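You operate a simulated robot arm through the tools that you are given. There is no shell and no other tool.

You are at the controls of a simulated robot arm. One attempt, no reset.

TASK
Put things in order on the top of the lake bench. At the end: the yellow pin stands where the red dropper stood; the red dropper stands on top of the red big bung; the blue block stands on top of the brown brick (carton); the black drum weight stands on top of the blue wire spool; whatever was shut is shut again. Leave all else as you found it, and nothing knocked over.

It is judged by the outcome, as a careful person would: the job done as asked, and still so three seconds after it is handed in. It fails if anything else is knocked over, pushed out of place, dropped, spilled or broken.

THE ROBOT
A 7-joint arm with a two-finger parallel gripper, fixed in place. Base frame: the origin is at the foot of the arm, x ahead of it, y to its left, z up; the work surface is at about z = 76. Lengths are in cm, angles in rad, forces in N, time in s.
With the tool pointing down near the work surface it reaches from about 30 to 70 cm from the base axis. Its first joint turns from -1.152 to 1.152 rad. Payload 1.57 kg.
The tool frame sits at the grasp point between the pads (the TCP): z along the fingers, y along the line on which they close. The tips reach 3 cm beyond it. Largest opening 11 cm; finger width 2.4, thickness 1.2; the body of the gripper, 4.8 by 11.2 cm, starts 7.8 cm behind the TCP.
Orientation is that of the tool frame in the base frame, as [roll, pitch, yaw] about the fixed x, y, z axes, in that order (R = Rz(yaw) Ry(pitch) Rx(roll)). With the fingers straight down and closing along the base's y, the tool's x points along the base's -x, its y along +y and its z along -z.

THE INTERFACE
- The arm moves only by the tool move_arm. Its arguments are lists of equal length, an entry for each row: "turn": the turn, a rotation vector about the tool's x, y, z in rad, a list of three; "offset": the shift along the tool's x, y, z in cm, a list of three; "gripper": the finger opening in cm, from 0 to 11. In form: {"turn": [[rx, ry, rz], ...], "offset": [[tx, ty, tz], ...], "gripper": [gripper, ...]}. A call has 1 to 20 rows; each row shifts and turns the commanded pose from where the row before left it, along the tool's axes as they then stand. A row lasts 0.2 s, in which the tool goes at most 5 cm and 0.15 rad; a call with a longer step from one row to the next is refused whole, and so is a gripper value outside its range. A pose out of reach is approached as far as the arm can. The call stops where the force on the tool passes 40 N (or 10 N more than at its start, if that is more) or the arm is blocked; 0.2 s more then pass. Each finger travels about 10.8 cm/s and halts on what it meets, pressing with about 42 N; the grip force reading is that of the motor and also rises with nothing between the fingers. The clock runs only during rows and for 0.2 s after the last one: add rows that do not move to give the fingers time. The reply holds the time, the measured pose of the TCP, the force on the tool along the base axes, the opening and the grip force, in the units named above and with some noise, with the torque about the TCP (base axes, N m) and any sound that the robot's microphone picked up, and new pictures: "show" is both (left out), scene, wrist or none.
- Cameras (640 x 400 px; columns grow to the right, rows downward): "scene" is fixed at [15.5, -39.13, 138.68]; the picture's right is [0.87, -0.49, 0.00], its down [-0.33, -0.59, -0.74] and it looks along [0.36, 0.65, -0.67] (base axes); focal length 250 px, centre (320, 200). "wrist" rides on the gripper at [7, 1.6, -14.1] in the tool frame; the picture's right is [-0.23, 0.97, 0.00], its down [-0.85, -0.20, -0.48] and it looks along [-0.47, -0.11, 0.88] (tool axes); focal length 222 px, centre (320, 200). There is no depth. A picture from a camera that has moved, and an enlarged one, comes with that camera's place and axes in the base frame and with its lens. The place of the scene camera against the robot may be out by one fixed shift of up to 1.2 cm in any direction.
- zoom(camera, box): a new picture of the part [left, top, right, bottom] of that camera's present view, enlarged. It takes no simulated time.
- finish_job(): hands the job in; it is judged then, once.

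Nothing tells you positions but the pictures and the camera data. Unless the task says otherwise, let go and move clear before handing in.

The tools are called after "Emit:" by a JSON object that holds its "api" and its "payload". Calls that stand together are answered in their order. move_arm: Moves the arm, as the interface text tells. Its arguments: {"type":"object","properties":{"turn":{"type":"array","items":{"type":"array","items":{"type":"number"}}},"offset":{"type":"array","items":{"type":"array","items":{"type":"number"}}},"gripper":{"type":"array","items":{"type":"number"}},"show":{"type":"string","enum":["both","scene","wrist","none"]}},"required":["turn","offset","gripper"]} The other tools are called the same way: zoom (camera, box) takes an enlarged picture of a part of a camera's view; finish_job () hands the job in.

At the start:

```text
time: 0.0
ee_pos: [40.57, 8.75, 116.92]
orientation: [3.141, 0.0, -3.141]
force: [-0.2, -0.2, 0.2]
ft_torque: [0.01, 0.0, -0.03]
gripper_width: 11.0
gripper_force: 0.1
```

scene: 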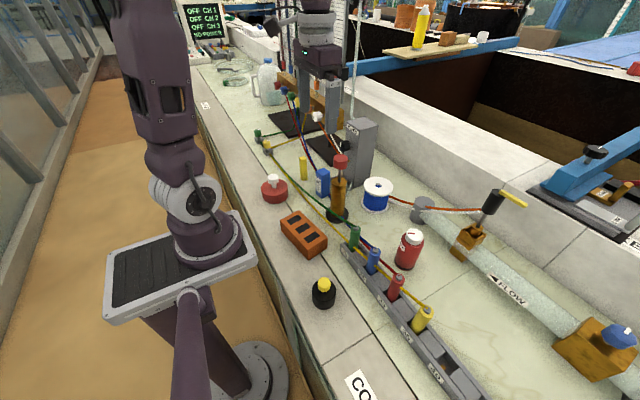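
wrist: 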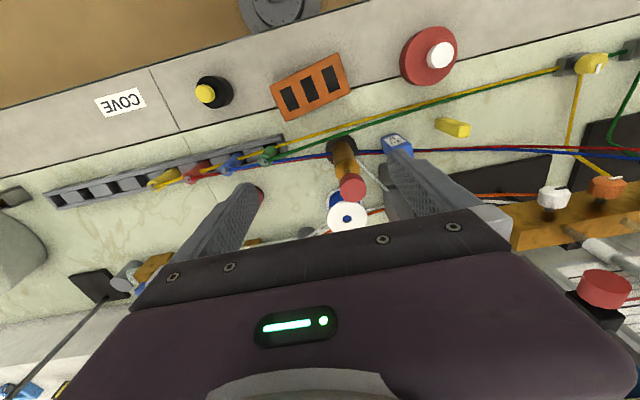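

I see the bench with a brick, bung, yellow pin, blue block, dropper in a holder, blue spool, red weight and others. I'll first enlarge the pictures to identify everything.

Emit:
{"api": "zoom", "payload": {"camera": "scene", "box": [240, 120, 400, 220]}}

Emit:
{"api": "zoom", "payload": {"camera": "scene", "box": [260, 190, 460, 315]}}

Emit:
{"api": "zoom", "payload": {"camera": "scene", "box": [400, 170, 640, 320]}}

Emit:
{"api": "zoom", "payload": {"camera": "scene", "box": [180, 0, 400, 138]}}

Emit:
{"api": "zoom", "payload": {"camera": "wrist", "box": [160, 20, 480, 220]}}

```text
4.00 times, centred on (320, 170) of scene
camera zoom: at [15.5, -39.13, 138.68], right [0.87, -0.49, 0.0], down [-0.33, -0.59, -0.74], along [0.36, 0.65, -0.67], focal length 1002 px, centre (320, 320)
```

zoom: 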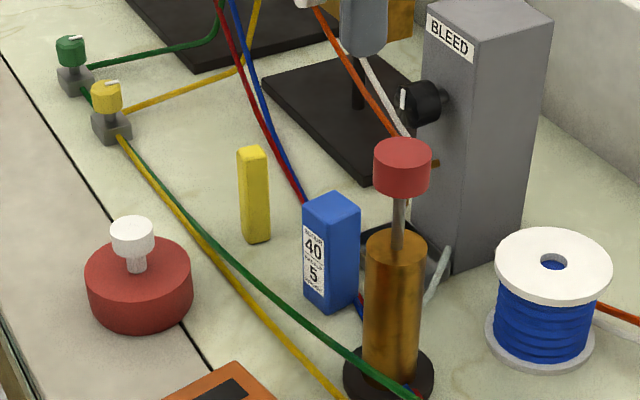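

```text
3.20 times, centred on (360, 252) of scene
camera zoom: at [15.5, -39.13, 138.68], right [0.87, -0.49, 0.0], down [-0.33, -0.59, -0.74], along [0.36, 0.65, -0.67], focal length 802 px, centre (192, 32)
```

zoom: 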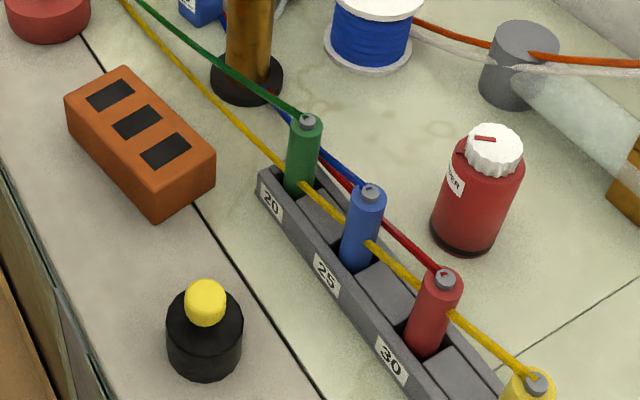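

```text
2.67 times, centred on (520, 245) of scene
camera zoom: at [15.5, -39.13, 138.68], right [0.87, -0.49, 0.0], down [-0.33, -0.59, -0.74], along [0.36, 0.65, -0.67], focal length 668 px, centre (-213, 80)
```

zoom: 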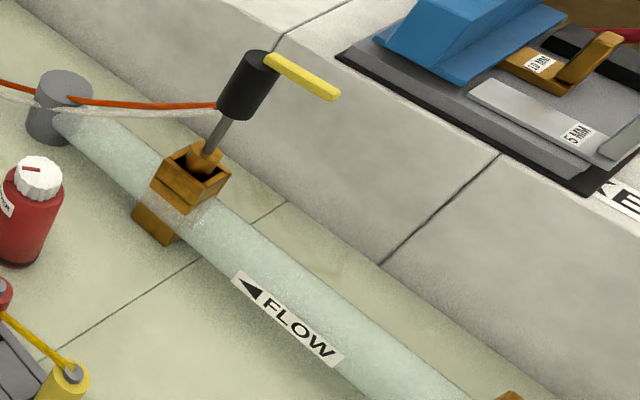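

```text
2.90 times, centred on (290, 69) of scene
camera zoom: at [15.5, -39.13, 138.68], right [0.87, -0.49, 0.0], down [-0.33, -0.59, -0.74], along [0.36, 0.65, -0.67], focal length 726 px, centre (407, 580)
```

zoom: 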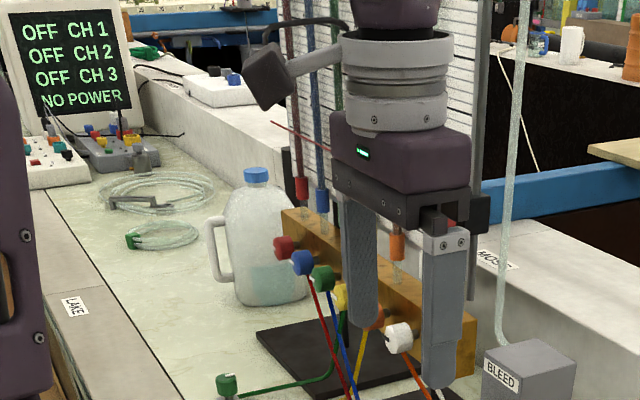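

```text
2.00 times, centred on (320, 120) of wrist
camera zoom: at [33.67, 10.54, 131.04], right [0.23, 0.97, 0.0], down [0.85, -0.2, 0.48], along [0.47, -0.11, -0.88], focal length 444 px, centre (320, 360)
```

zoom: 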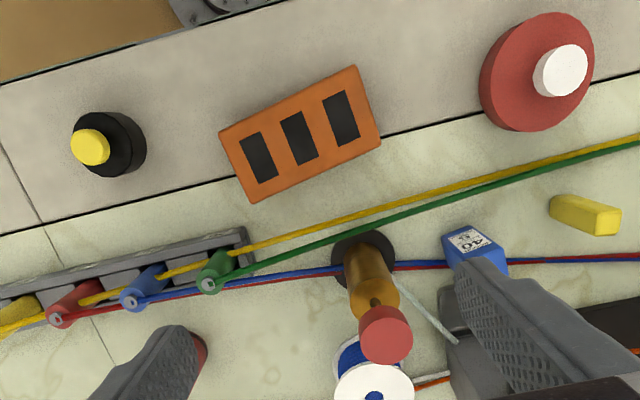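

I think the red bottle with the white cap is the dropper, the red disk with a white knob is the bung, and the black cylinder is the drum weight. I'll enlarge those further to check.

Emit:
{"api": "zoom", "payload": {"camera": "scene", "box": [376, 215, 440, 279]}}

Emit:
{"api": "zoom", "payload": {"camera": "scene", "box": [250, 160, 314, 210]}}

Emit:
{"api": "zoom", "payload": {"camera": "scene", "box": [291, 260, 355, 320]}}

Emit:
{"api": "zoom", "payload": {"camera": "scene", "box": [340, 0, 640, 190]}}

Emit:
{"api": "zoom", "payload": {"camera": "scene", "box": [300, 140, 370, 230]}}

Emit:
{"api": "zoom", "payload": {"camera": "wrist", "box": [440, 120, 640, 320]}}

```text
6.25 times, centred on (408, 247) of scene
camera zoom: at [15.5, -39.13, 138.68], right [0.87, -0.49, 0.0], down [-0.33, -0.59, -0.74], along [0.36, 0.65, -0.67], focal length 1565 px, centre (-230, -94)
```

zoom: 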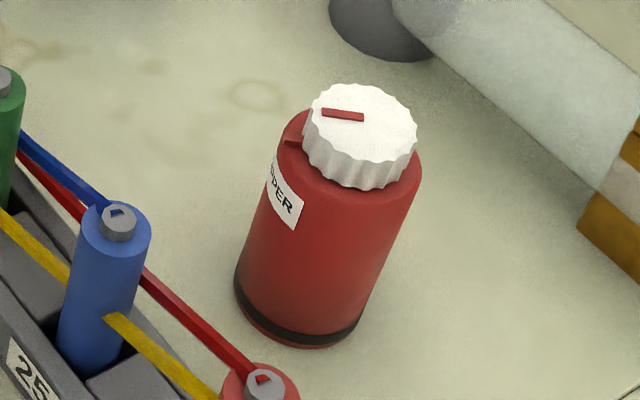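

```text
8.00 times, centred on (282, 185) of scene
camera zoom: at [15.5, -39.13, 138.68], right [0.87, -0.49, 0.0], down [-0.33, -0.59, -0.74], along [0.36, 0.65, -0.67], focal length 2004 px, centre (624, 320)
```

zoom: 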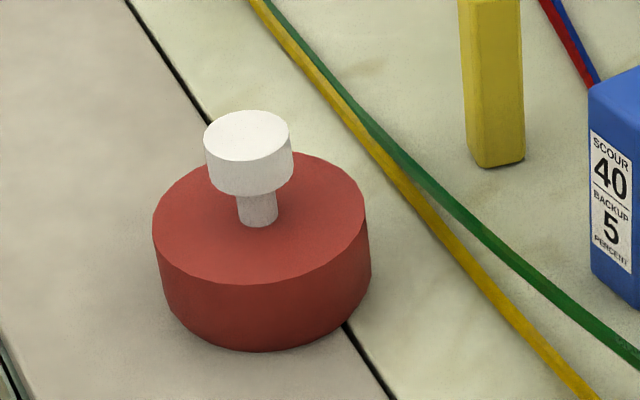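

```text
6.67 times, centred on (323, 290) of scene
camera zoom: at [15.5, -39.13, 138.68], right [0.87, -0.49, 0.0], down [-0.33, -0.59, -0.74], along [0.36, 0.65, -0.67], focal length 1670 px, centre (300, -400)
```

zoom: 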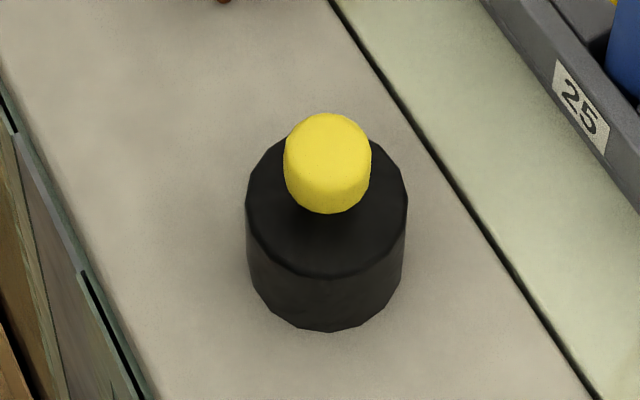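

```text
2.11 times, centred on (490, 95) of scene
camera zoom: at [15.5, -39.13, 138.68], right [0.87, -0.49, 0.0], down [-0.33, -0.59, -0.74], along [0.36, 0.65, -0.67], focal length 527 px, centre (-38, 421)
```

zoom: 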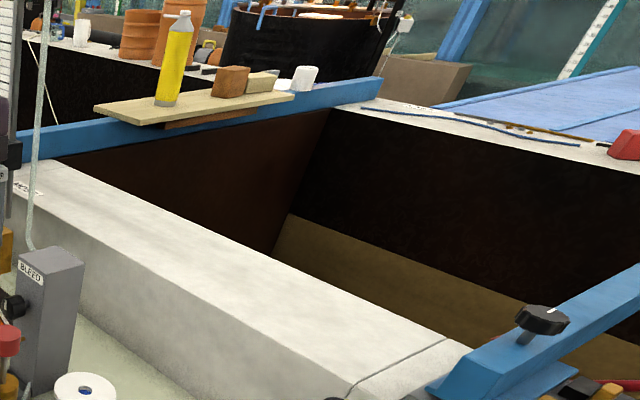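

```text
4.44 times, centred on (335, 185) of scene
camera zoom: at [15.5, -39.13, 138.68], right [0.87, -0.49, 0.0], down [-0.33, -0.59, -0.74], along [0.36, 0.65, -0.67], focal length 1113 px, centre (253, 267)
```

zoom: 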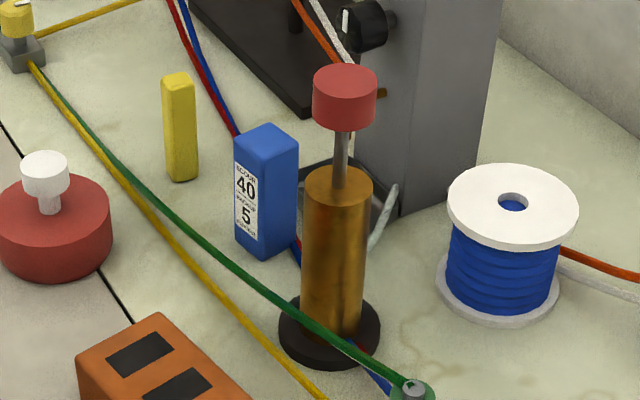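

```text
2.00 times, centred on (540, 220) of wrist
camera zoom: at [33.67, 10.54, 131.04], right [0.23, 0.97, 0.0], down [0.85, -0.2, 0.48], along [0.47, -0.11, -0.88], focal length 444 px, centre (-120, 160)
```

zoom: 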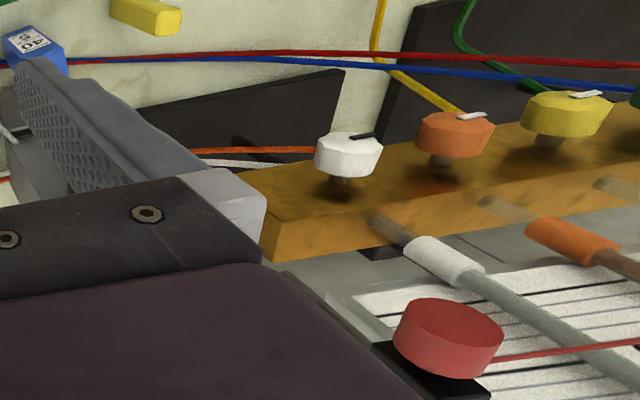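

Red dropper is near (56,-15), the bung near (35,32), brick near (35,8), black weight near (31,-11), spool near (65,9), pin near (50,36) and blue block near (52,24). I'll move the wrist camera closer to the dropper first to refine its place.

Emit:
{"api": "move_arm", "payload": {"turn": [[0, 0, 0], [0, 0, 0], [0, 0, 0], [0, 0, 0], [0, 0, 0], [0, 0, 0], [0, 0, 0]], "offset": [[-0.57, -3.46, 1.82], [-0.57, -3.46, 1.82], [-0.57, -3.46, 1.82], [-0.57, -3.46, 1.82], [-0.57, -3.46, 1.82], [-0.57, -3.46, 1.82], [0, 0, 0]], "gripper": [11, 11, 11, 11, 11, 11, 11]}}

```text
time: 1.6
ee_pos: [44.06, -12.23, 105.96]
orientation: [3.141, 0.001, -3.141]
force: [-0.5, -1.2, 0.2]
ft_torque: [0.0, 0.0, 0.01]
gripper_width: 10.97
gripper_force: 0.2
camera wrist: at [37.09, -10.4, 120.01], right [0.23, 0.97, 0.0], down [0.85, -0.2, 0.48], along [0.47, -0.11, -0.88], focal length 222 px, centre (320, 200)
```

scene: 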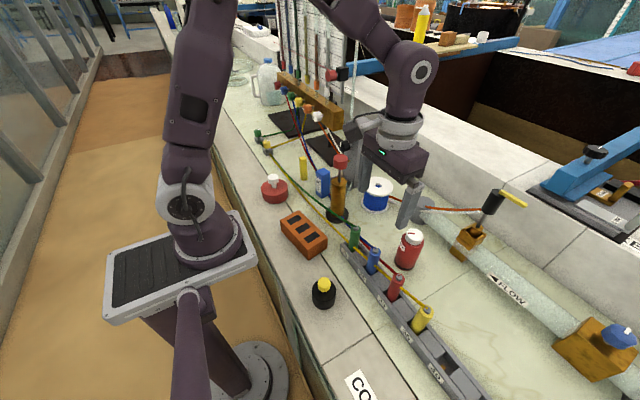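
wrist: 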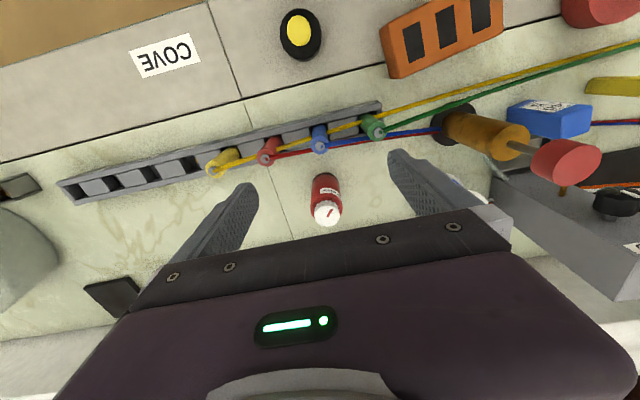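

Emit:
{"api": "zoom", "payload": {"camera": "wrist", "box": [272, 150, 372, 250]}}

Emit:
{"api": "zoom", "payload": {"camera": "wrist", "box": [240, 0, 360, 75]}}

Emit:
{"api": "zoom", "payload": {"camera": "wrist", "box": [360, 0, 640, 175]}}

Emit:
{"api": "zoom", "payload": {"camera": "scene", "box": [340, 160, 460, 310]}}

```text
4.00 times, centred on (322, 200) of wrist
camera zoom: at [37.09, -10.4, 120.01], right [0.23, 0.97, 0.0], down [0.85, -0.2, 0.48], along [0.47, -0.11, -0.88], focal length 888 px, centre (312, 200)
```

zoom: 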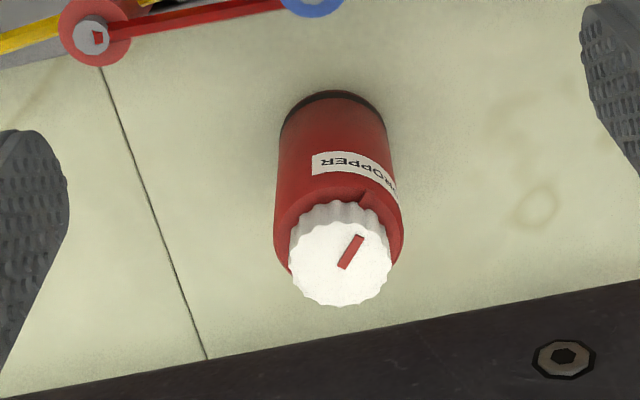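

```text
5.33 times, centred on (300, 38) of wrist
camera zoom: at [37.09, -10.4, 120.01], right [0.23, 0.97, 0.0], down [0.85, -0.2, 0.48], along [0.47, -0.11, -0.88], focal length 1185 px, centre (427, 1067)
```

zoom: 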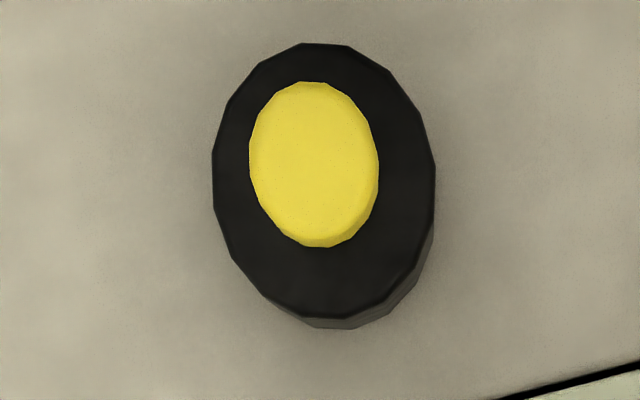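

```text
2.29 times, centred on (500, 88) of wrist
camera zoom: at [37.09, -10.4, 120.01], right [0.23, 0.97, 0.0], down [0.85, -0.2, 0.48], along [0.47, -0.11, -0.88], focal length 508 px, centre (-91, 457)
```

zoom: 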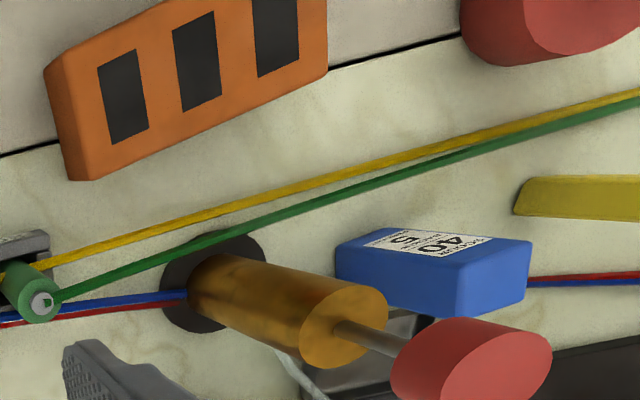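

```text
2.67 times, centred on (400, 235) of scene
camera zoom: at [15.5, -39.13, 138.68], right [0.87, -0.49, 0.0], down [-0.33, -0.59, -0.74], along [0.36, 0.65, -0.67], focal length 668 px, centre (107, 107)
```

zoom: 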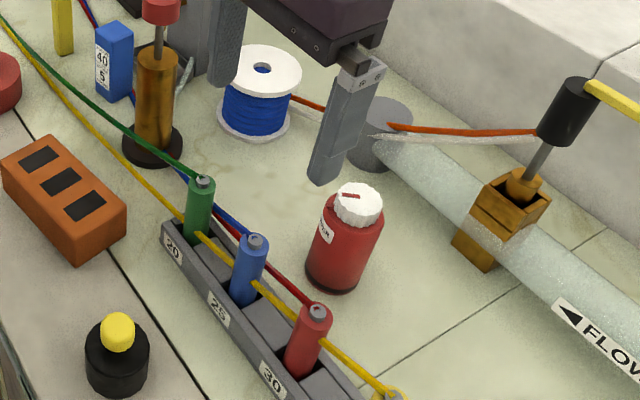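

The dropper label is confirmed; I take it to stand at about (57.4,-13.9) with its top near z=88. I'll move over it, still high, and check alignment.

Emit:
{"api": "move_arm", "payload": {"turn": [[0, 0, 0], [0, 0, 0], [0, 0, 0], [0, 0, 0], [0, 0, 0], [0, 0, 0]], "offset": [[-2.66, -0.33, 1.8], [-2.66, -0.33, 1.8], [-2.66, -0.33, 1.8], [-2.66, -0.33, 1.8], [-2.66, -0.33, 1.8], [0, 0, 0]], "gripper": [11, 11, 11, 11, 11, 11]}}

Emit:
{"api": "zoom", "payload": {"camera": "wrist", "box": [240, 100, 400, 200]}}

Emit:
{"api": "zoom", "payload": {"camera": "scene", "box": [340, 160, 460, 310]}}

```text
time: 3.0
ee_pos: [57.47, -13.47, 97.08]
orientation: [3.141, -0.001, -3.14]
force: [0.1, -0.1, 0.6]
ft_torque: [0.03, 0.02, -0.03]
gripper_width: 10.99
gripper_force: 0.0
camera wrist: at [50.45, -11.67, 111.07], right [0.23, 0.97, 0.0], down [0.85, -0.2, 0.48], along [0.47, -0.11, -0.88], focal length 222 px, centre (320, 200)
```

scene: 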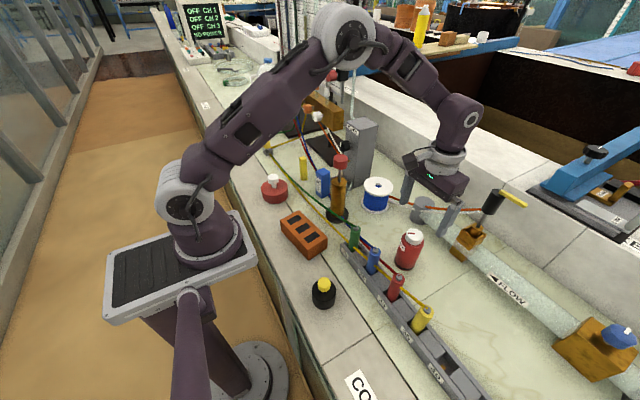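
wrist: 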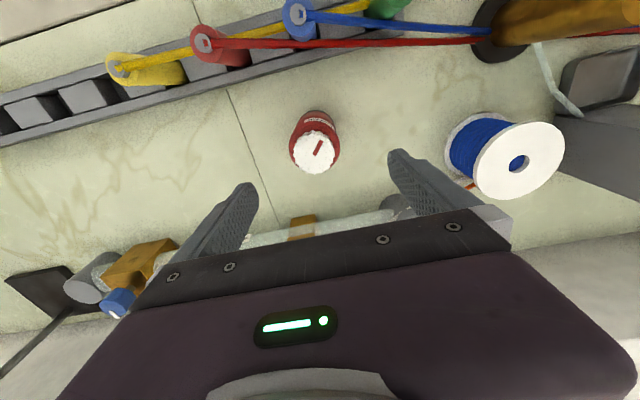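

```text
4.00 times, centred on (320, 150) of wrist
camera zoom: at [50.45, -11.67, 111.07], right [0.23, 0.97, 0.0], down [0.85, -0.2, 0.48], along [0.47, -0.11, -0.88], focal length 888 px, centre (320, 400)
```

zoom: 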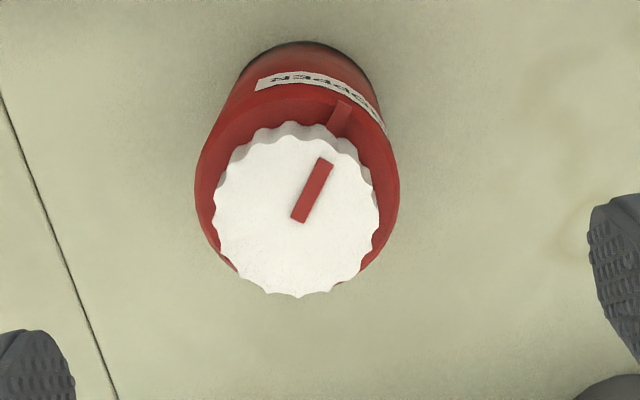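

```text
2.67 times, centred on (400, 235) of scene
camera zoom: at [15.5, -39.13, 138.68], right [0.87, -0.49, 0.0], down [-0.33, -0.59, -0.74], along [0.36, 0.65, -0.67], focal length 668 px, centre (107, 107)
```

zoom: 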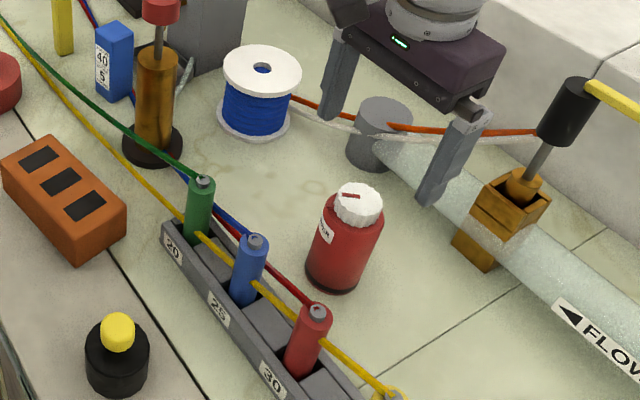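

The dropper's axis triangulates to about (56.85,-13.85), top z≈88.9, diameter 5.4. I'll descend to TCP z≈83 and close on its body.

Emit:
{"api": "move_arm", "payload": {"turn": [[0, 0, 0], [0, 0, 0], [0, 0, 0], [0, 0, 0], [0, 0, 0], [0, 0, 0], [0, 0, 0], [0, 0, 0]], "offset": [[0.5, -0.25, 0], [0, 0, 2], [0, 0, 2], [0, 0, 2], [0, 0, 2], [0, 0, 2], [0, 0, 2], [0, 0, 2]], "gripper": [11, 11, 11, 11, 11, 11, 11, 11]}}

Emit:
{"api": "zoom", "payload": {"camera": "scene", "box": [340, 160, 460, 310]}}

```text
time: 4.8
ee_pos: [56.82, -13.66, 82.74]
orientation: [3.141, 0.001, 3.141]
force: [-0.5, 0.2, 0.5]
ft_torque: [0.0, 0.02, 0.0]
gripper_width: 11.04
gripper_force: 0.0
camera wrist: at [49.86, -11.91, 96.92], right [0.23, 0.97, 0.0], down [0.85, -0.2, 0.48], along [0.47, -0.11, -0.88], focal length 222 px, centre (320, 200)
```

scene: 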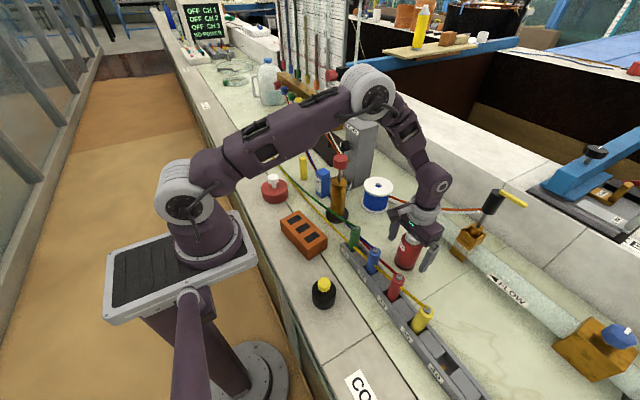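
wrist: 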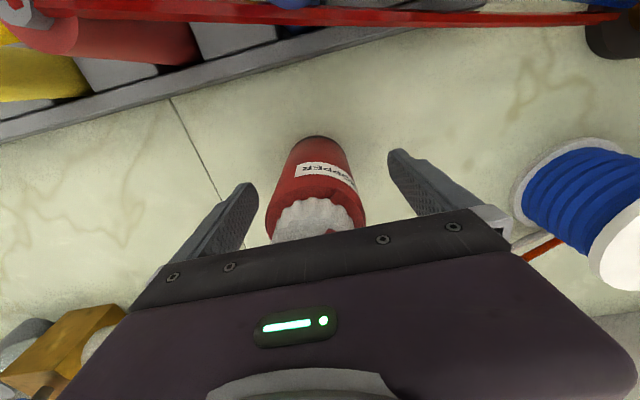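

```text
2.67 times, centred on (400, 235) of scene
camera zoom: at [15.5, -39.13, 138.68], right [0.87, -0.49, 0.0], down [-0.33, -0.59, -0.74], along [0.36, 0.65, -0.67], focal length 668 px, centre (107, 107)
```

zoom: 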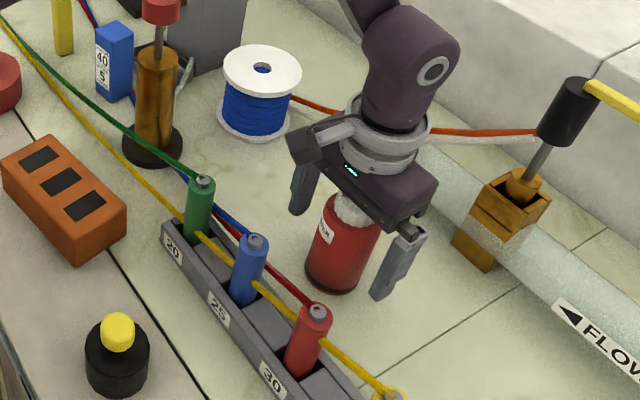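

The dropper sits between the fingers. Now I close the gripper on it.

Emit:
{"api": "move_arm", "payload": {"turn": [[0, 0, 0], [0, 0, 0], [0, 0, 0], [0, 0, 0]], "offset": [[0, 0, 0], [0, 0, 0], [0, 0, 0], [0, 0, 0]], "gripper": [8, 5.5, 4, 4], "show": "wrist"}}

```text
time: 5.8
ee_pos: [56.84, -13.63, 82.93]
orientation: [-3.141, -0.001, 3.141]
force: [0.1, 0.8, -0.8]
ft_torque: [0.03, 0.01, -0.04]
gripper_width: 5.73
gripper_force: 41.8
camera wrist: at [49.85, -11.91, 96.95], right [0.23, 0.97, 0.0], down [0.86, -0.2, 0.48], along [0.47, -0.11, -0.88], focal length 222 px, centre (320, 200)
```

wrist: 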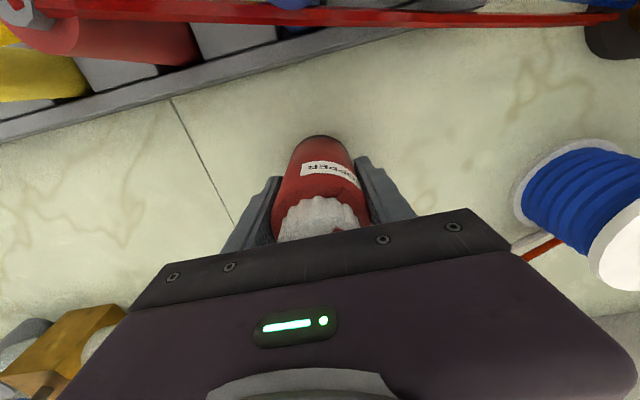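

The dropper is gripped (5.7 cm wide). I'll lift it straight up, then draw back toward the base before crossing over to the bung, staying clear of the tall plunger.

Emit:
{"api": "move_arm", "payload": {"turn": [[0, 0, 0], [0, 0, 0], [0, 0, 0], [0, 0, 0], [0, 0, 0], [0, 0, 0], [0, 0, 0], [0, 0, 0], [0, 0, 0], [0, 0, 0]], "offset": [[0, 0, -1], [0, 0, -2], [0, 0, -2], [0, 0, -2], [0, 0, -2], [0, 0, -2], [0, 0, -2], [0, 0, -2], [0, 0, -2], [0, 0, 0]], "gripper": [4, 4, 4, 4, 4, 4, 4, 4, 4, 4]}}

```text
time: 8.0
ee_pos: [56.87, -13.88, 99.99]
orientation: [3.141, 0.0, 3.141]
force: [0.0, 0.0, -0.7]
ft_torque: [0.01, 0.0, -0.02]
gripper_width: 5.65
gripper_force: 41.7
camera wrist: at [49.94, -12.12, 113.96], right [0.23, 0.97, 0.0], down [0.85, -0.2, 0.48], along [0.47, -0.11, -0.88], focal length 222 px, centre (320, 200)
```

scene: 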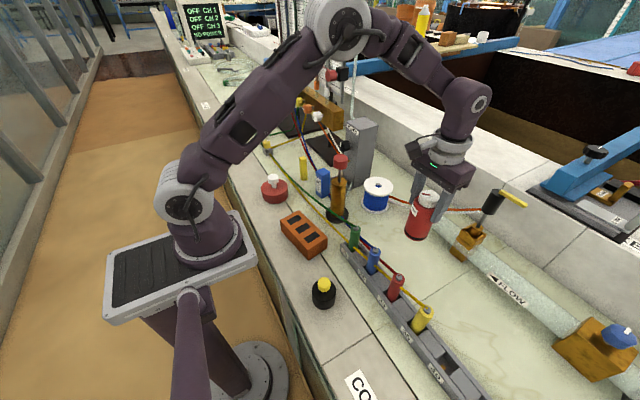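
wrist: 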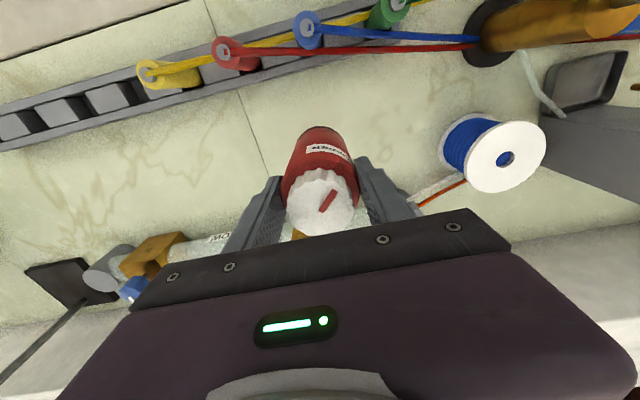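

The dropper seems to sit lower in the fingers than when I gripped it. I'll hold still with a tighter grip and look again.

Emit:
{"api": "move_arm", "payload": {"turn": [[0, 0, 0], [0, 0, 0]], "offset": [[0, 0, 0], [0, 0, 0]], "gripper": [0, 0]}}

Emit:
{"api": "zoom", "payload": {"camera": "wrist", "box": [220, 100, 420, 260]}}

Emit:
{"api": "zoom", "payload": {"camera": "scene", "box": [380, 120, 480, 260]}}

```text
time: 8.6
ee_pos: [56.87, -13.99, 99.85]
orientation: [3.142, 0.0, 3.141]
force: [-1.0, 0.2, -1.0]
ft_torque: [-0.03, 0.0, -0.02]
gripper_width: 5.66
gripper_force: 41.8
camera wrist: at [49.94, -12.11, 113.93], right [0.23, 0.97, 0.0], down [0.86, -0.2, 0.48], along [0.47, -0.11, -0.88], focal length 222 px, centre (320, 200)
```

scene: 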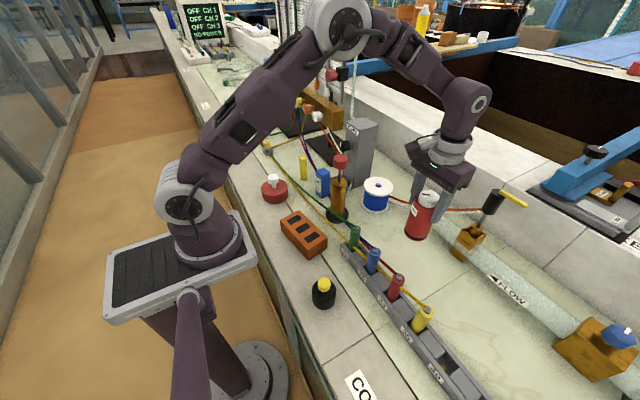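
wrist: 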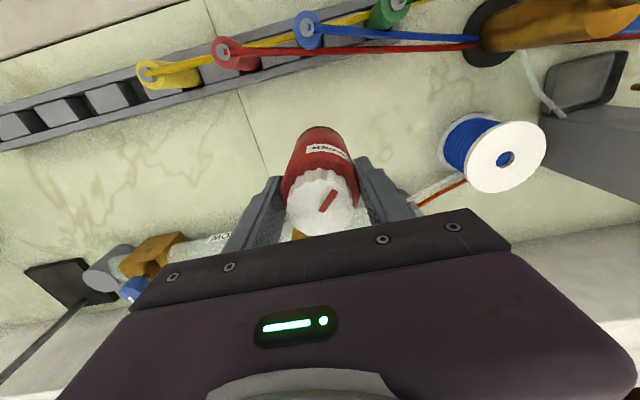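

```text
2.50 times, centred on (320, 180) of wrist
camera zoom: at [49.94, -12.11, 113.93], right [0.23, 0.97, 0.0], down [0.86, -0.2, 0.48], along [0.47, -0.11, -0.88], focal length 555 px, centre (320, 250)
```

zoom: 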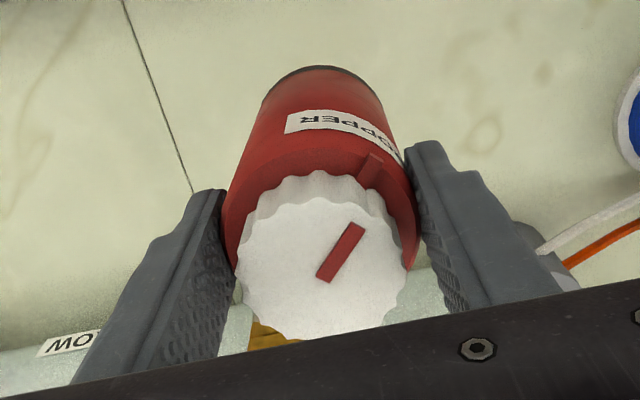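

```text
2.86 times, centred on (430, 190) of scene
camera zoom: at [15.51, -39.13, 138.67], right [0.87, -0.49, 0.0], down [-0.33, -0.59, -0.74], along [0.36, 0.65, -0.67], focal length 716 px, centre (6, 229)
```

zoom: 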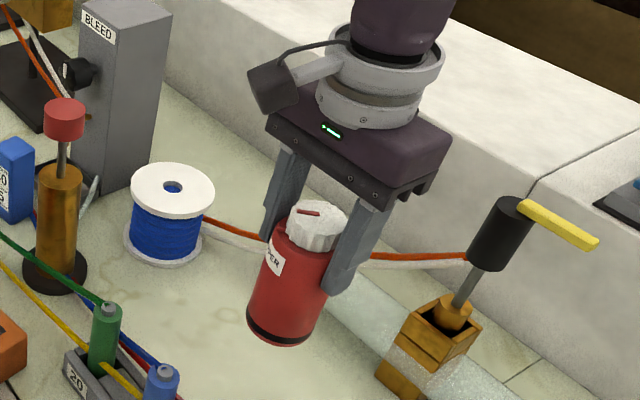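

The dropper is steady now, hanging with its cap top about 2 cm above the TCP, so it slipped some during the lift. I'll raise it 2 cm slowly as a slip test.

Emit:
{"api": "move_arm", "payload": {"turn": [[0, 0, 0], [0, 0, 0], [0, 0, 0], [0, 0, 0], [0, 0, 0], [0, 0, 0]], "offset": [[0, 0, -0.2], [0, 0, -0.4], [0, 0, -0.5], [0, 0, -0.5], [0, 0, -0.3], [0, 0, -0.1]], "gripper": [0, 0, 0, 0, 0, 0], "show": "wrist"}}

Emit:
{"api": "zoom", "payload": {"camera": "wrist", "box": [220, 100, 420, 260]}}

```text
time: 10.0
ee_pos: [56.67, -13.93, 102.22]
orientation: [3.141, -0.001, -3.142]
force: [0.0, -0.5, -0.7]
ft_torque: [0.01, -0.02, 0.03]
gripper_width: 5.65
gripper_force: 42.4
camera wrist: at [49.79, -12.12, 116.12], right [0.23, 0.97, 0.0], down [0.85, -0.2, 0.48], along [0.47, -0.11, -0.88], focal length 222 px, centre (320, 200)
```

wrist: 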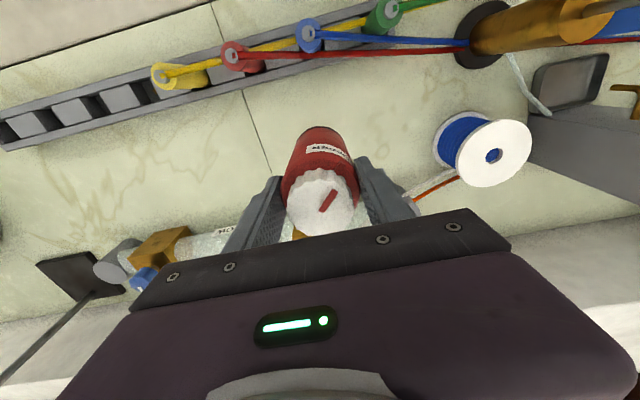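

```text
2.50 times, centred on (320, 180) of wrist
camera zoom: at [49.79, -12.12, 116.12], right [0.23, 0.97, 0.0], down [0.85, -0.2, 0.48], along [0.47, -0.11, -0.88], focal length 555 px, centre (320, 250)
```

zoom: 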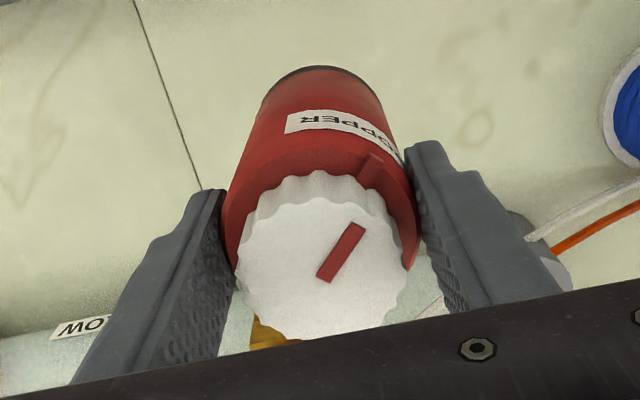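

No slip on a gentle move. I'll carry it back toward the base smoothly at this height.

Emit:
{"api": "move_arm", "payload": {"turn": [[0, 0, 0], [0, 0, 0], [0, 0, 0], [0, 0, 0], [0, 0, 0], [0, 0, 0], [0, 0, 0], [0, 0, 0], [0, 0, 0], [0, 0, 0], [0, 0, 0], [0, 0, 0], [0, 0, 0]], "offset": [[0.4, 0, 0], [0.9, 0, 0], [1.4, 0, 0], [1.9, 0, 0], [2.0, 0, 0], [2.0, 0, 0], [2.0, 0, 0], [2.0, 0, 0], [2.0, 0, 0], [1.9, 0, 0], [1.4, 0, 0], [0.9, 0, 0], [0.4, 0, 0]], "gripper": [0, 0, 0, 0, 0, 0, 0, 0, 0, 0, 0, 0, 0]}}

```text
time: 12.8
ee_pos: [37.6, -14.02, 101.97]
orientation: [3.141, 0.0, 3.141]
force: [-0.7, -0.9, -0.8]
ft_torque: [-0.01, -0.02, -0.04]
gripper_width: 5.67
gripper_force: 41.9
camera wrist: at [30.73, -12.22, 116.09], right [0.23, 0.97, 0.0], down [0.85, -0.2, 0.48], along [0.47, -0.11, -0.88], focal length 222 px, centre (320, 200)
```

scene: 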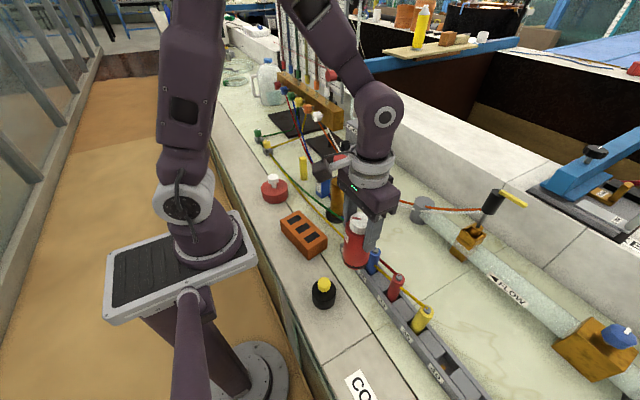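
wrist: 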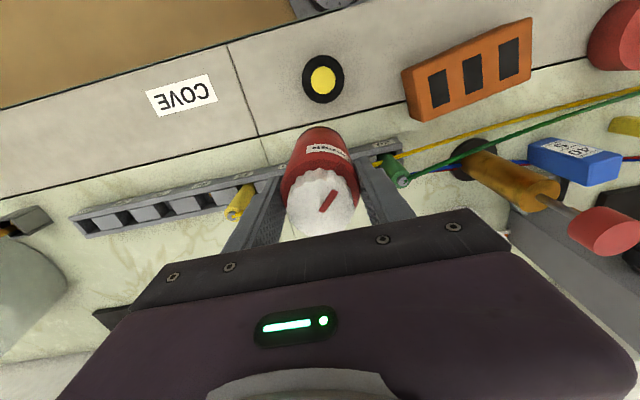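

Still no slip. I'll carry it along +y toward the bung.

Emit:
{"api": "move_arm", "payload": {"turn": [[0, 0, 0], [0, 0, 0], [0, 0, 0], [0, 0, 0], [0, 0, 0], [0, 0, 0], [0, 0, 0], [0, 0, 0], [0, 0, 0], [0, 0, 0], [0, 0, 0], [0, 0, 0], [0, 0, 0], [0, 0, 0], [0, 0, 0], [0, 0, 0], [0, 0, 0]], "offset": [[0, 0.5, 0], [0, 1, 0], [0, 1.5, 0], [0, 2, 0], [0, 2, 0], [0, 2, 0], [0, 2, 0], [0, 2, 0], [0, 2, 0], [0, 2, 0], [0, 2, 0], [0, 2, 0], [0, 2, 0], [0, 2, 0], [0, 1.5, 0], [0, 1, 0], [0, 0.5, 0]], "gripper": [0, 0, 0, 0, 0, 0, 0, 0, 0, 0, 0, 0, 0, 0, 0, 0, 0]}}

Emit:
{"api": "zoom", "payload": {"camera": "wrist", "box": [380, 20, 540, 120]}}

Emit:
{"api": "zoom", "payload": {"camera": "scene", "box": [240, 120, 400, 220]}}

```text
time: 16.4
ee_pos: [37.68, 14.16, 101.98]
orientation: [3.141, 0.0, -3.141]
force: [-0.1, 0.1, -1.2]
ft_torque: [0.03, 0.0, -0.01]
gripper_width: 5.66
gripper_force: 41.9
camera wrist: at [30.84, 15.84, 116.04], right [0.23, 0.97, 0.0], down [0.85, -0.2, 0.48], along [0.47, -0.11, -0.88], focal length 222 px, centre (320, 200)
```

scene: 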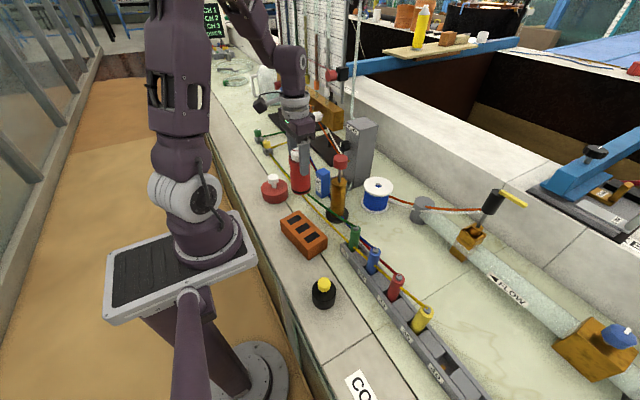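
wrist: 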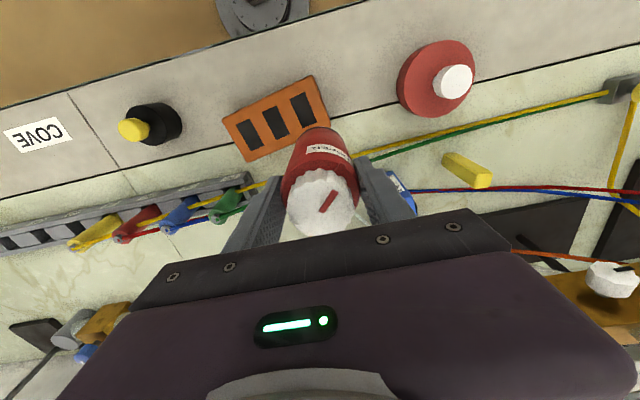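

```text
4.00 times, centred on (460, 70) of wrist
camera zoom: at [30.84, 15.84, 116.04], right [0.23, 0.97, 0.0], down [0.85, -0.2, 0.48], along [0.47, -0.11, -0.88], focal length 888 px, centre (-240, 720)
```

zoom: 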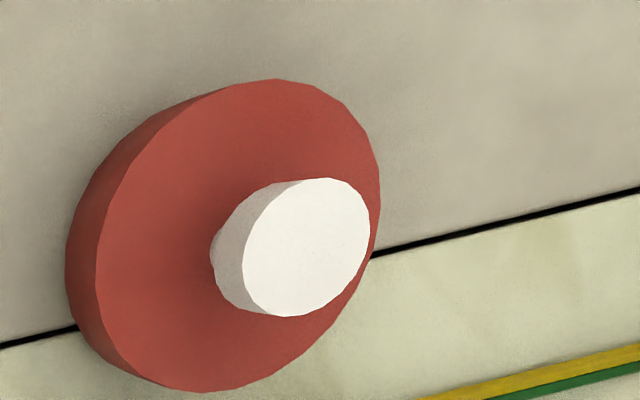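

```text
4.00 times, centred on (320, 170) of scene
camera zoom: at [15.51, -39.13, 138.68], right [0.87, -0.49, 0.0], down [-0.33, -0.59, -0.74], along [0.36, 0.65, -0.67], focal length 1002 px, centre (320, 320)
```

zoom: 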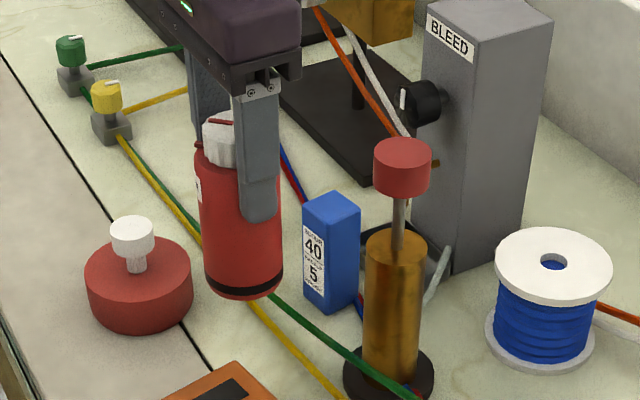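

The dropper is stable; its base is about 10.8 cm below the TCP. I'll come closer to the bung for a better fix on its knob top.

Emit:
{"api": "move_arm", "payload": {"turn": [[0, 0, 0], [0, 0, 0], [0, 0, 0], [0, 0, 0], [0, 0, 0], [0, 0, 0], [0, 0, 0]], "offset": [[0.2, 0.5, 0], [0.3, 1, 0], [0.5, 1.7, 0], [0.5, 1.7, 0], [0.5, 1.6, 0], [0.3, 1, 0], [0.2, 0.5, 0]], "gripper": [0, 0, 0, 0, 0, 0, 0]}}

Emit:
{"api": "zoom", "payload": {"camera": "wrist", "box": [330, 70, 458, 150]}}

Emit:
{"api": "zoom", "payload": {"camera": "scene", "box": [250, 130, 330, 210]}}

```text
time: 18.0
ee_pos: [35.31, 22.29, 102.13]
orientation: [-3.141, -0.001, 3.141]
force: [-0.8, -0.3, -1.2]
ft_torque: [0.01, 0.01, -0.01]
gripper_width: 5.66
gripper_force: 41.9
camera wrist: at [28.3, 23.96, 116.1], right [0.23, 0.97, 0.0], down [0.85, -0.2, 0.48], along [0.47, -0.11, -0.88], focal length 222 px, centre (320, 200)
```

scene: 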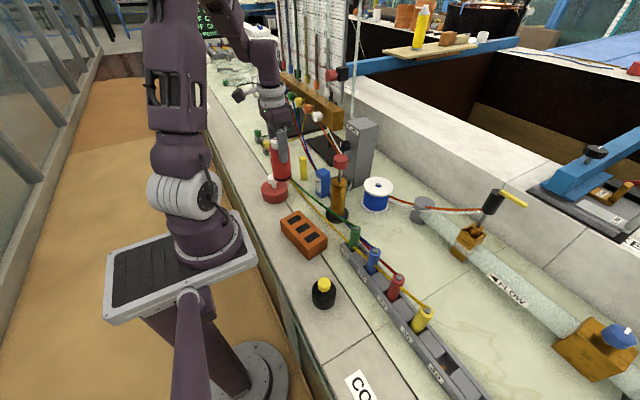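
wrist: 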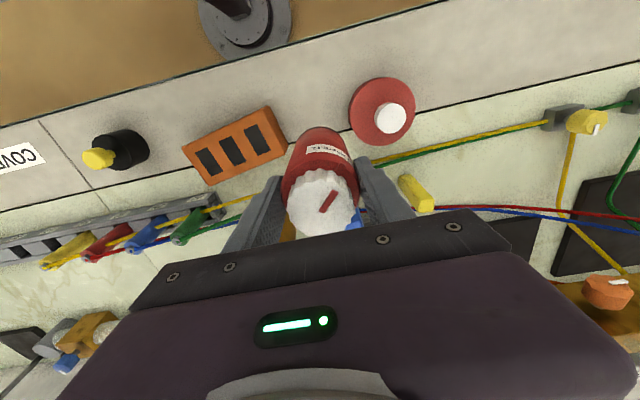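

```text
5.00 times, centred on (394, 110) of wrist
camera zoom: at [28.3, 23.96, 116.1], right [0.23, 0.97, 0.0], down [0.85, -0.2, 0.48], along [0.47, -0.11, -0.88], focal length 1111 px, centre (-50, 650)
```

zoom: 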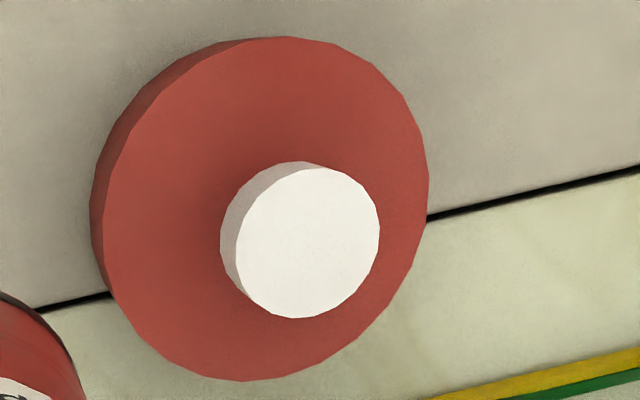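

```text
5.00 times, centred on (290, 170) of scene
camera zoom: at [15.5, -39.13, 138.68], right [0.87, -0.49, 0.0], down [-0.33, -0.59, -0.74], along [0.36, 0.65, -0.67], focal length 1252 px, centre (470, 350)
```

zoom: 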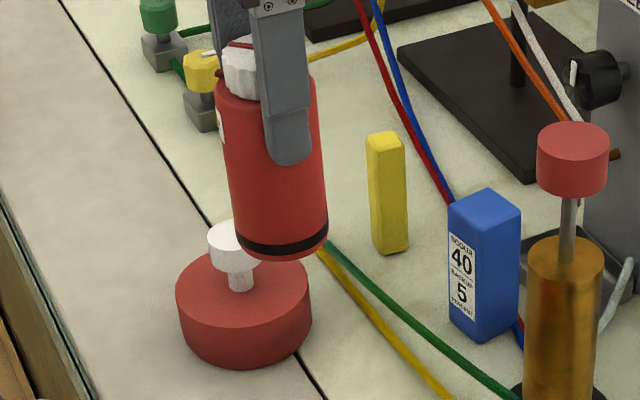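

The knob top triangulates to (35.0, 32.1, 85.1), about 4 cm across; the dropper base is near z≈91.5. I'll move directly above it and check alignment before lowering.

Emit:
{"api": "move_arm", "payload": {"turn": [[0, 0, 0], [0, 0, 0], [0, 0, 0], [0, 0, 0], [0, 0, 0], [0, 0, 0], [0, 0, 0], [0, 0, 0]], "offset": [[0, 0.5, 0], [0.05, 1, 0], [0.05, 1.7, 0], [0.05, 1.8, 0], [0.05, 1.8, 0], [0.05, 1.45, 0], [0, 1, 0], [0, 0.5, 0]], "gripper": [0, 0, 0, 0, 0, 0, 0, 0]}}

Emit:
{"api": "zoom", "payload": {"camera": "wrist", "box": [240, 70, 400, 190]}}

Emit:
{"api": "zoom", "payload": {"camera": "scene", "box": [240, 130, 320, 210]}}

```text
time: 19.8
ee_pos: [34.98, 31.91, 102.06]
orientation: [3.141, 0.0, 3.141]
force: [-0.1, 0.4, -1.3]
ft_torque: [-0.02, 0.03, -0.02]
gripper_width: 5.66
gripper_force: 42.0
camera wrist: at [27.96, 33.66, 116.05], right [0.23, 0.97, 0.0], down [0.85, -0.2, 0.48], along [0.47, -0.11, -0.88], focal length 222 px, centre (320, 200)
```

scene: 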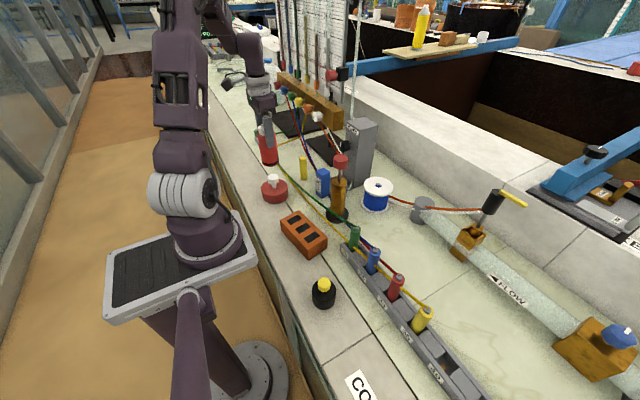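
wrist: 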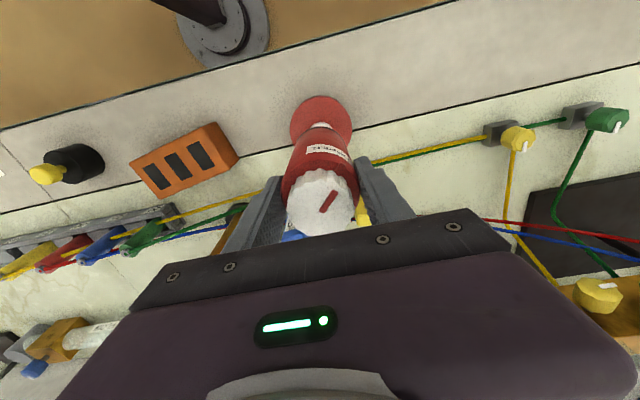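

```text
3.33 times, centred on (320, 130) of wrist
camera zoom: at [27.96, 33.66, 116.05], right [0.23, 0.97, 0.0], down [0.85, -0.2, 0.48], along [0.47, -0.11, -0.88], focal length 740 px, centre (320, 433)
```

zoom: 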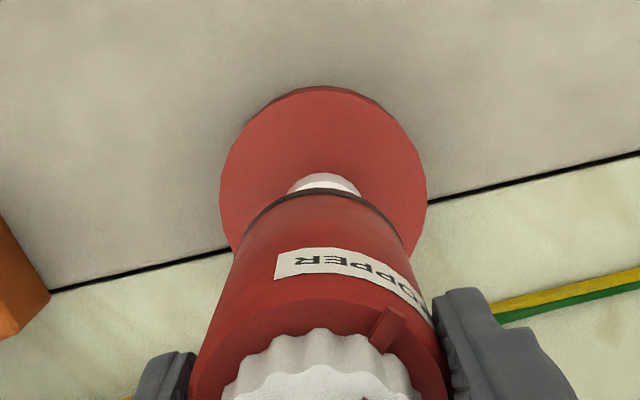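

```text
5.00 times, centred on (280, 170) of scene
camera zoom: at [15.51, -39.13, 138.68], right [0.87, -0.49, 0.0], down [-0.33, -0.59, -0.74], along [0.36, 0.65, -0.67], focal length 1252 px, centre (520, 350)
```

zoom: 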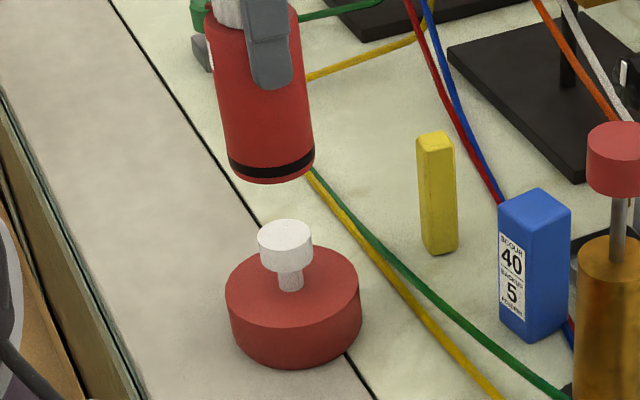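

Alignment over the knob looks right within a couple of mm. I'll lower 5 cm and look again before contact.

Emit:
{"api": "move_arm", "payload": {"turn": [[0, 0, 0], [0, 0, 0], [0, 0, 0], [0, 0, 0], [0, 0, 0], [0, 0, 0], [0, 0, 0]], "offset": [[0, 0, 0.4], [0, 0, 0.8], [0, 0.05, 1], [0, 0, 1], [0, 0, 0.8], [0, 0, 0.6], [0, 0, 0.4]], "gripper": [0, 0, 0, 0, 0, 0, 0]}}

Emit:
{"api": "zoom", "payload": {"camera": "wrist", "box": [240, 70, 400, 190]}}

Emit:
{"api": "zoom", "payload": {"camera": "scene", "box": [240, 130, 320, 210]}}

```text
time: 21.4
ee_pos: [35.03, 31.95, 96.83]
orientation: [-3.141, -0.002, -3.14]
force: [0.6, 0.3, -2.0]
ft_torque: [0.0, 0.0, 0.01]
gripper_width: 5.63
gripper_force: 41.8
camera wrist: at [28.03, 33.7, 110.99], right [0.23, 0.97, 0.0], down [0.85, -0.2, 0.48], along [0.47, -0.11, -0.88], focal length 222 px, centre (320, 200)
```

scene: 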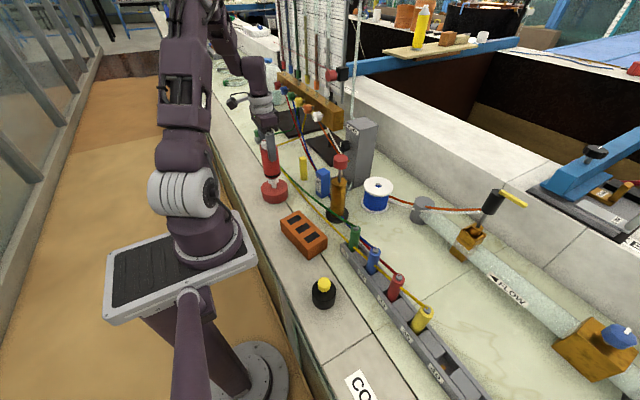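
wrist: 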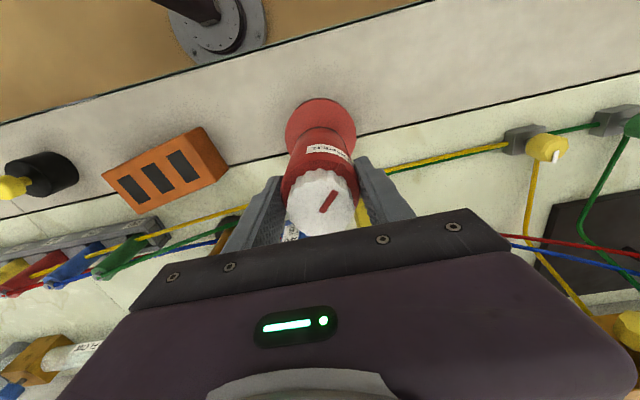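

```text
3.33 times, centred on (320, 130) of wrist
camera zoom: at [28.03, 33.7, 110.99], right [0.23, 0.97, 0.0], down [0.85, -0.2, 0.48], along [0.47, -0.11, -0.88], focal length 740 px, centre (320, 433)
```

zoom: 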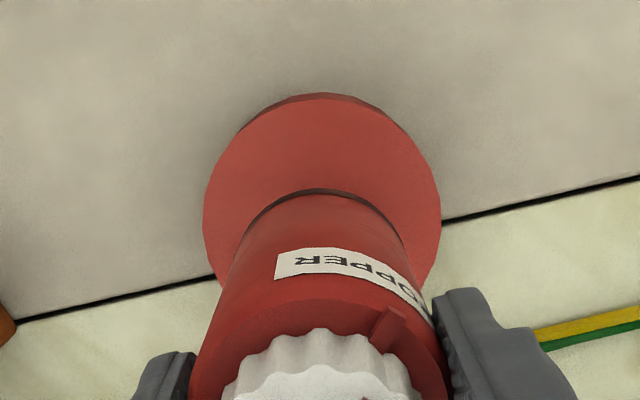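

```text
5.00 times, centred on (280, 170) of scene
camera zoom: at [15.51, -39.13, 138.68], right [0.87, -0.49, 0.0], down [-0.33, -0.59, -0.74], along [0.36, 0.65, -0.67], focal length 1252 px, centre (520, 350)
```

zoom: 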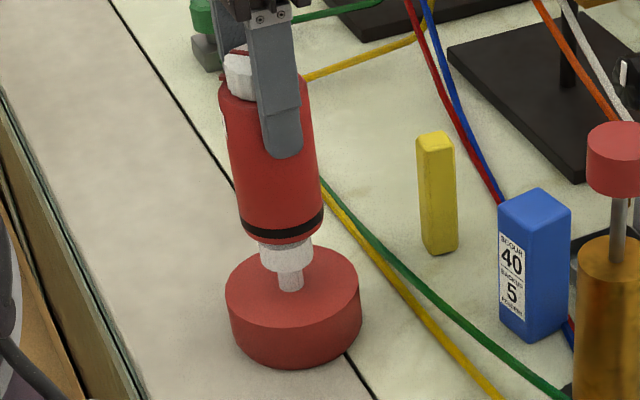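

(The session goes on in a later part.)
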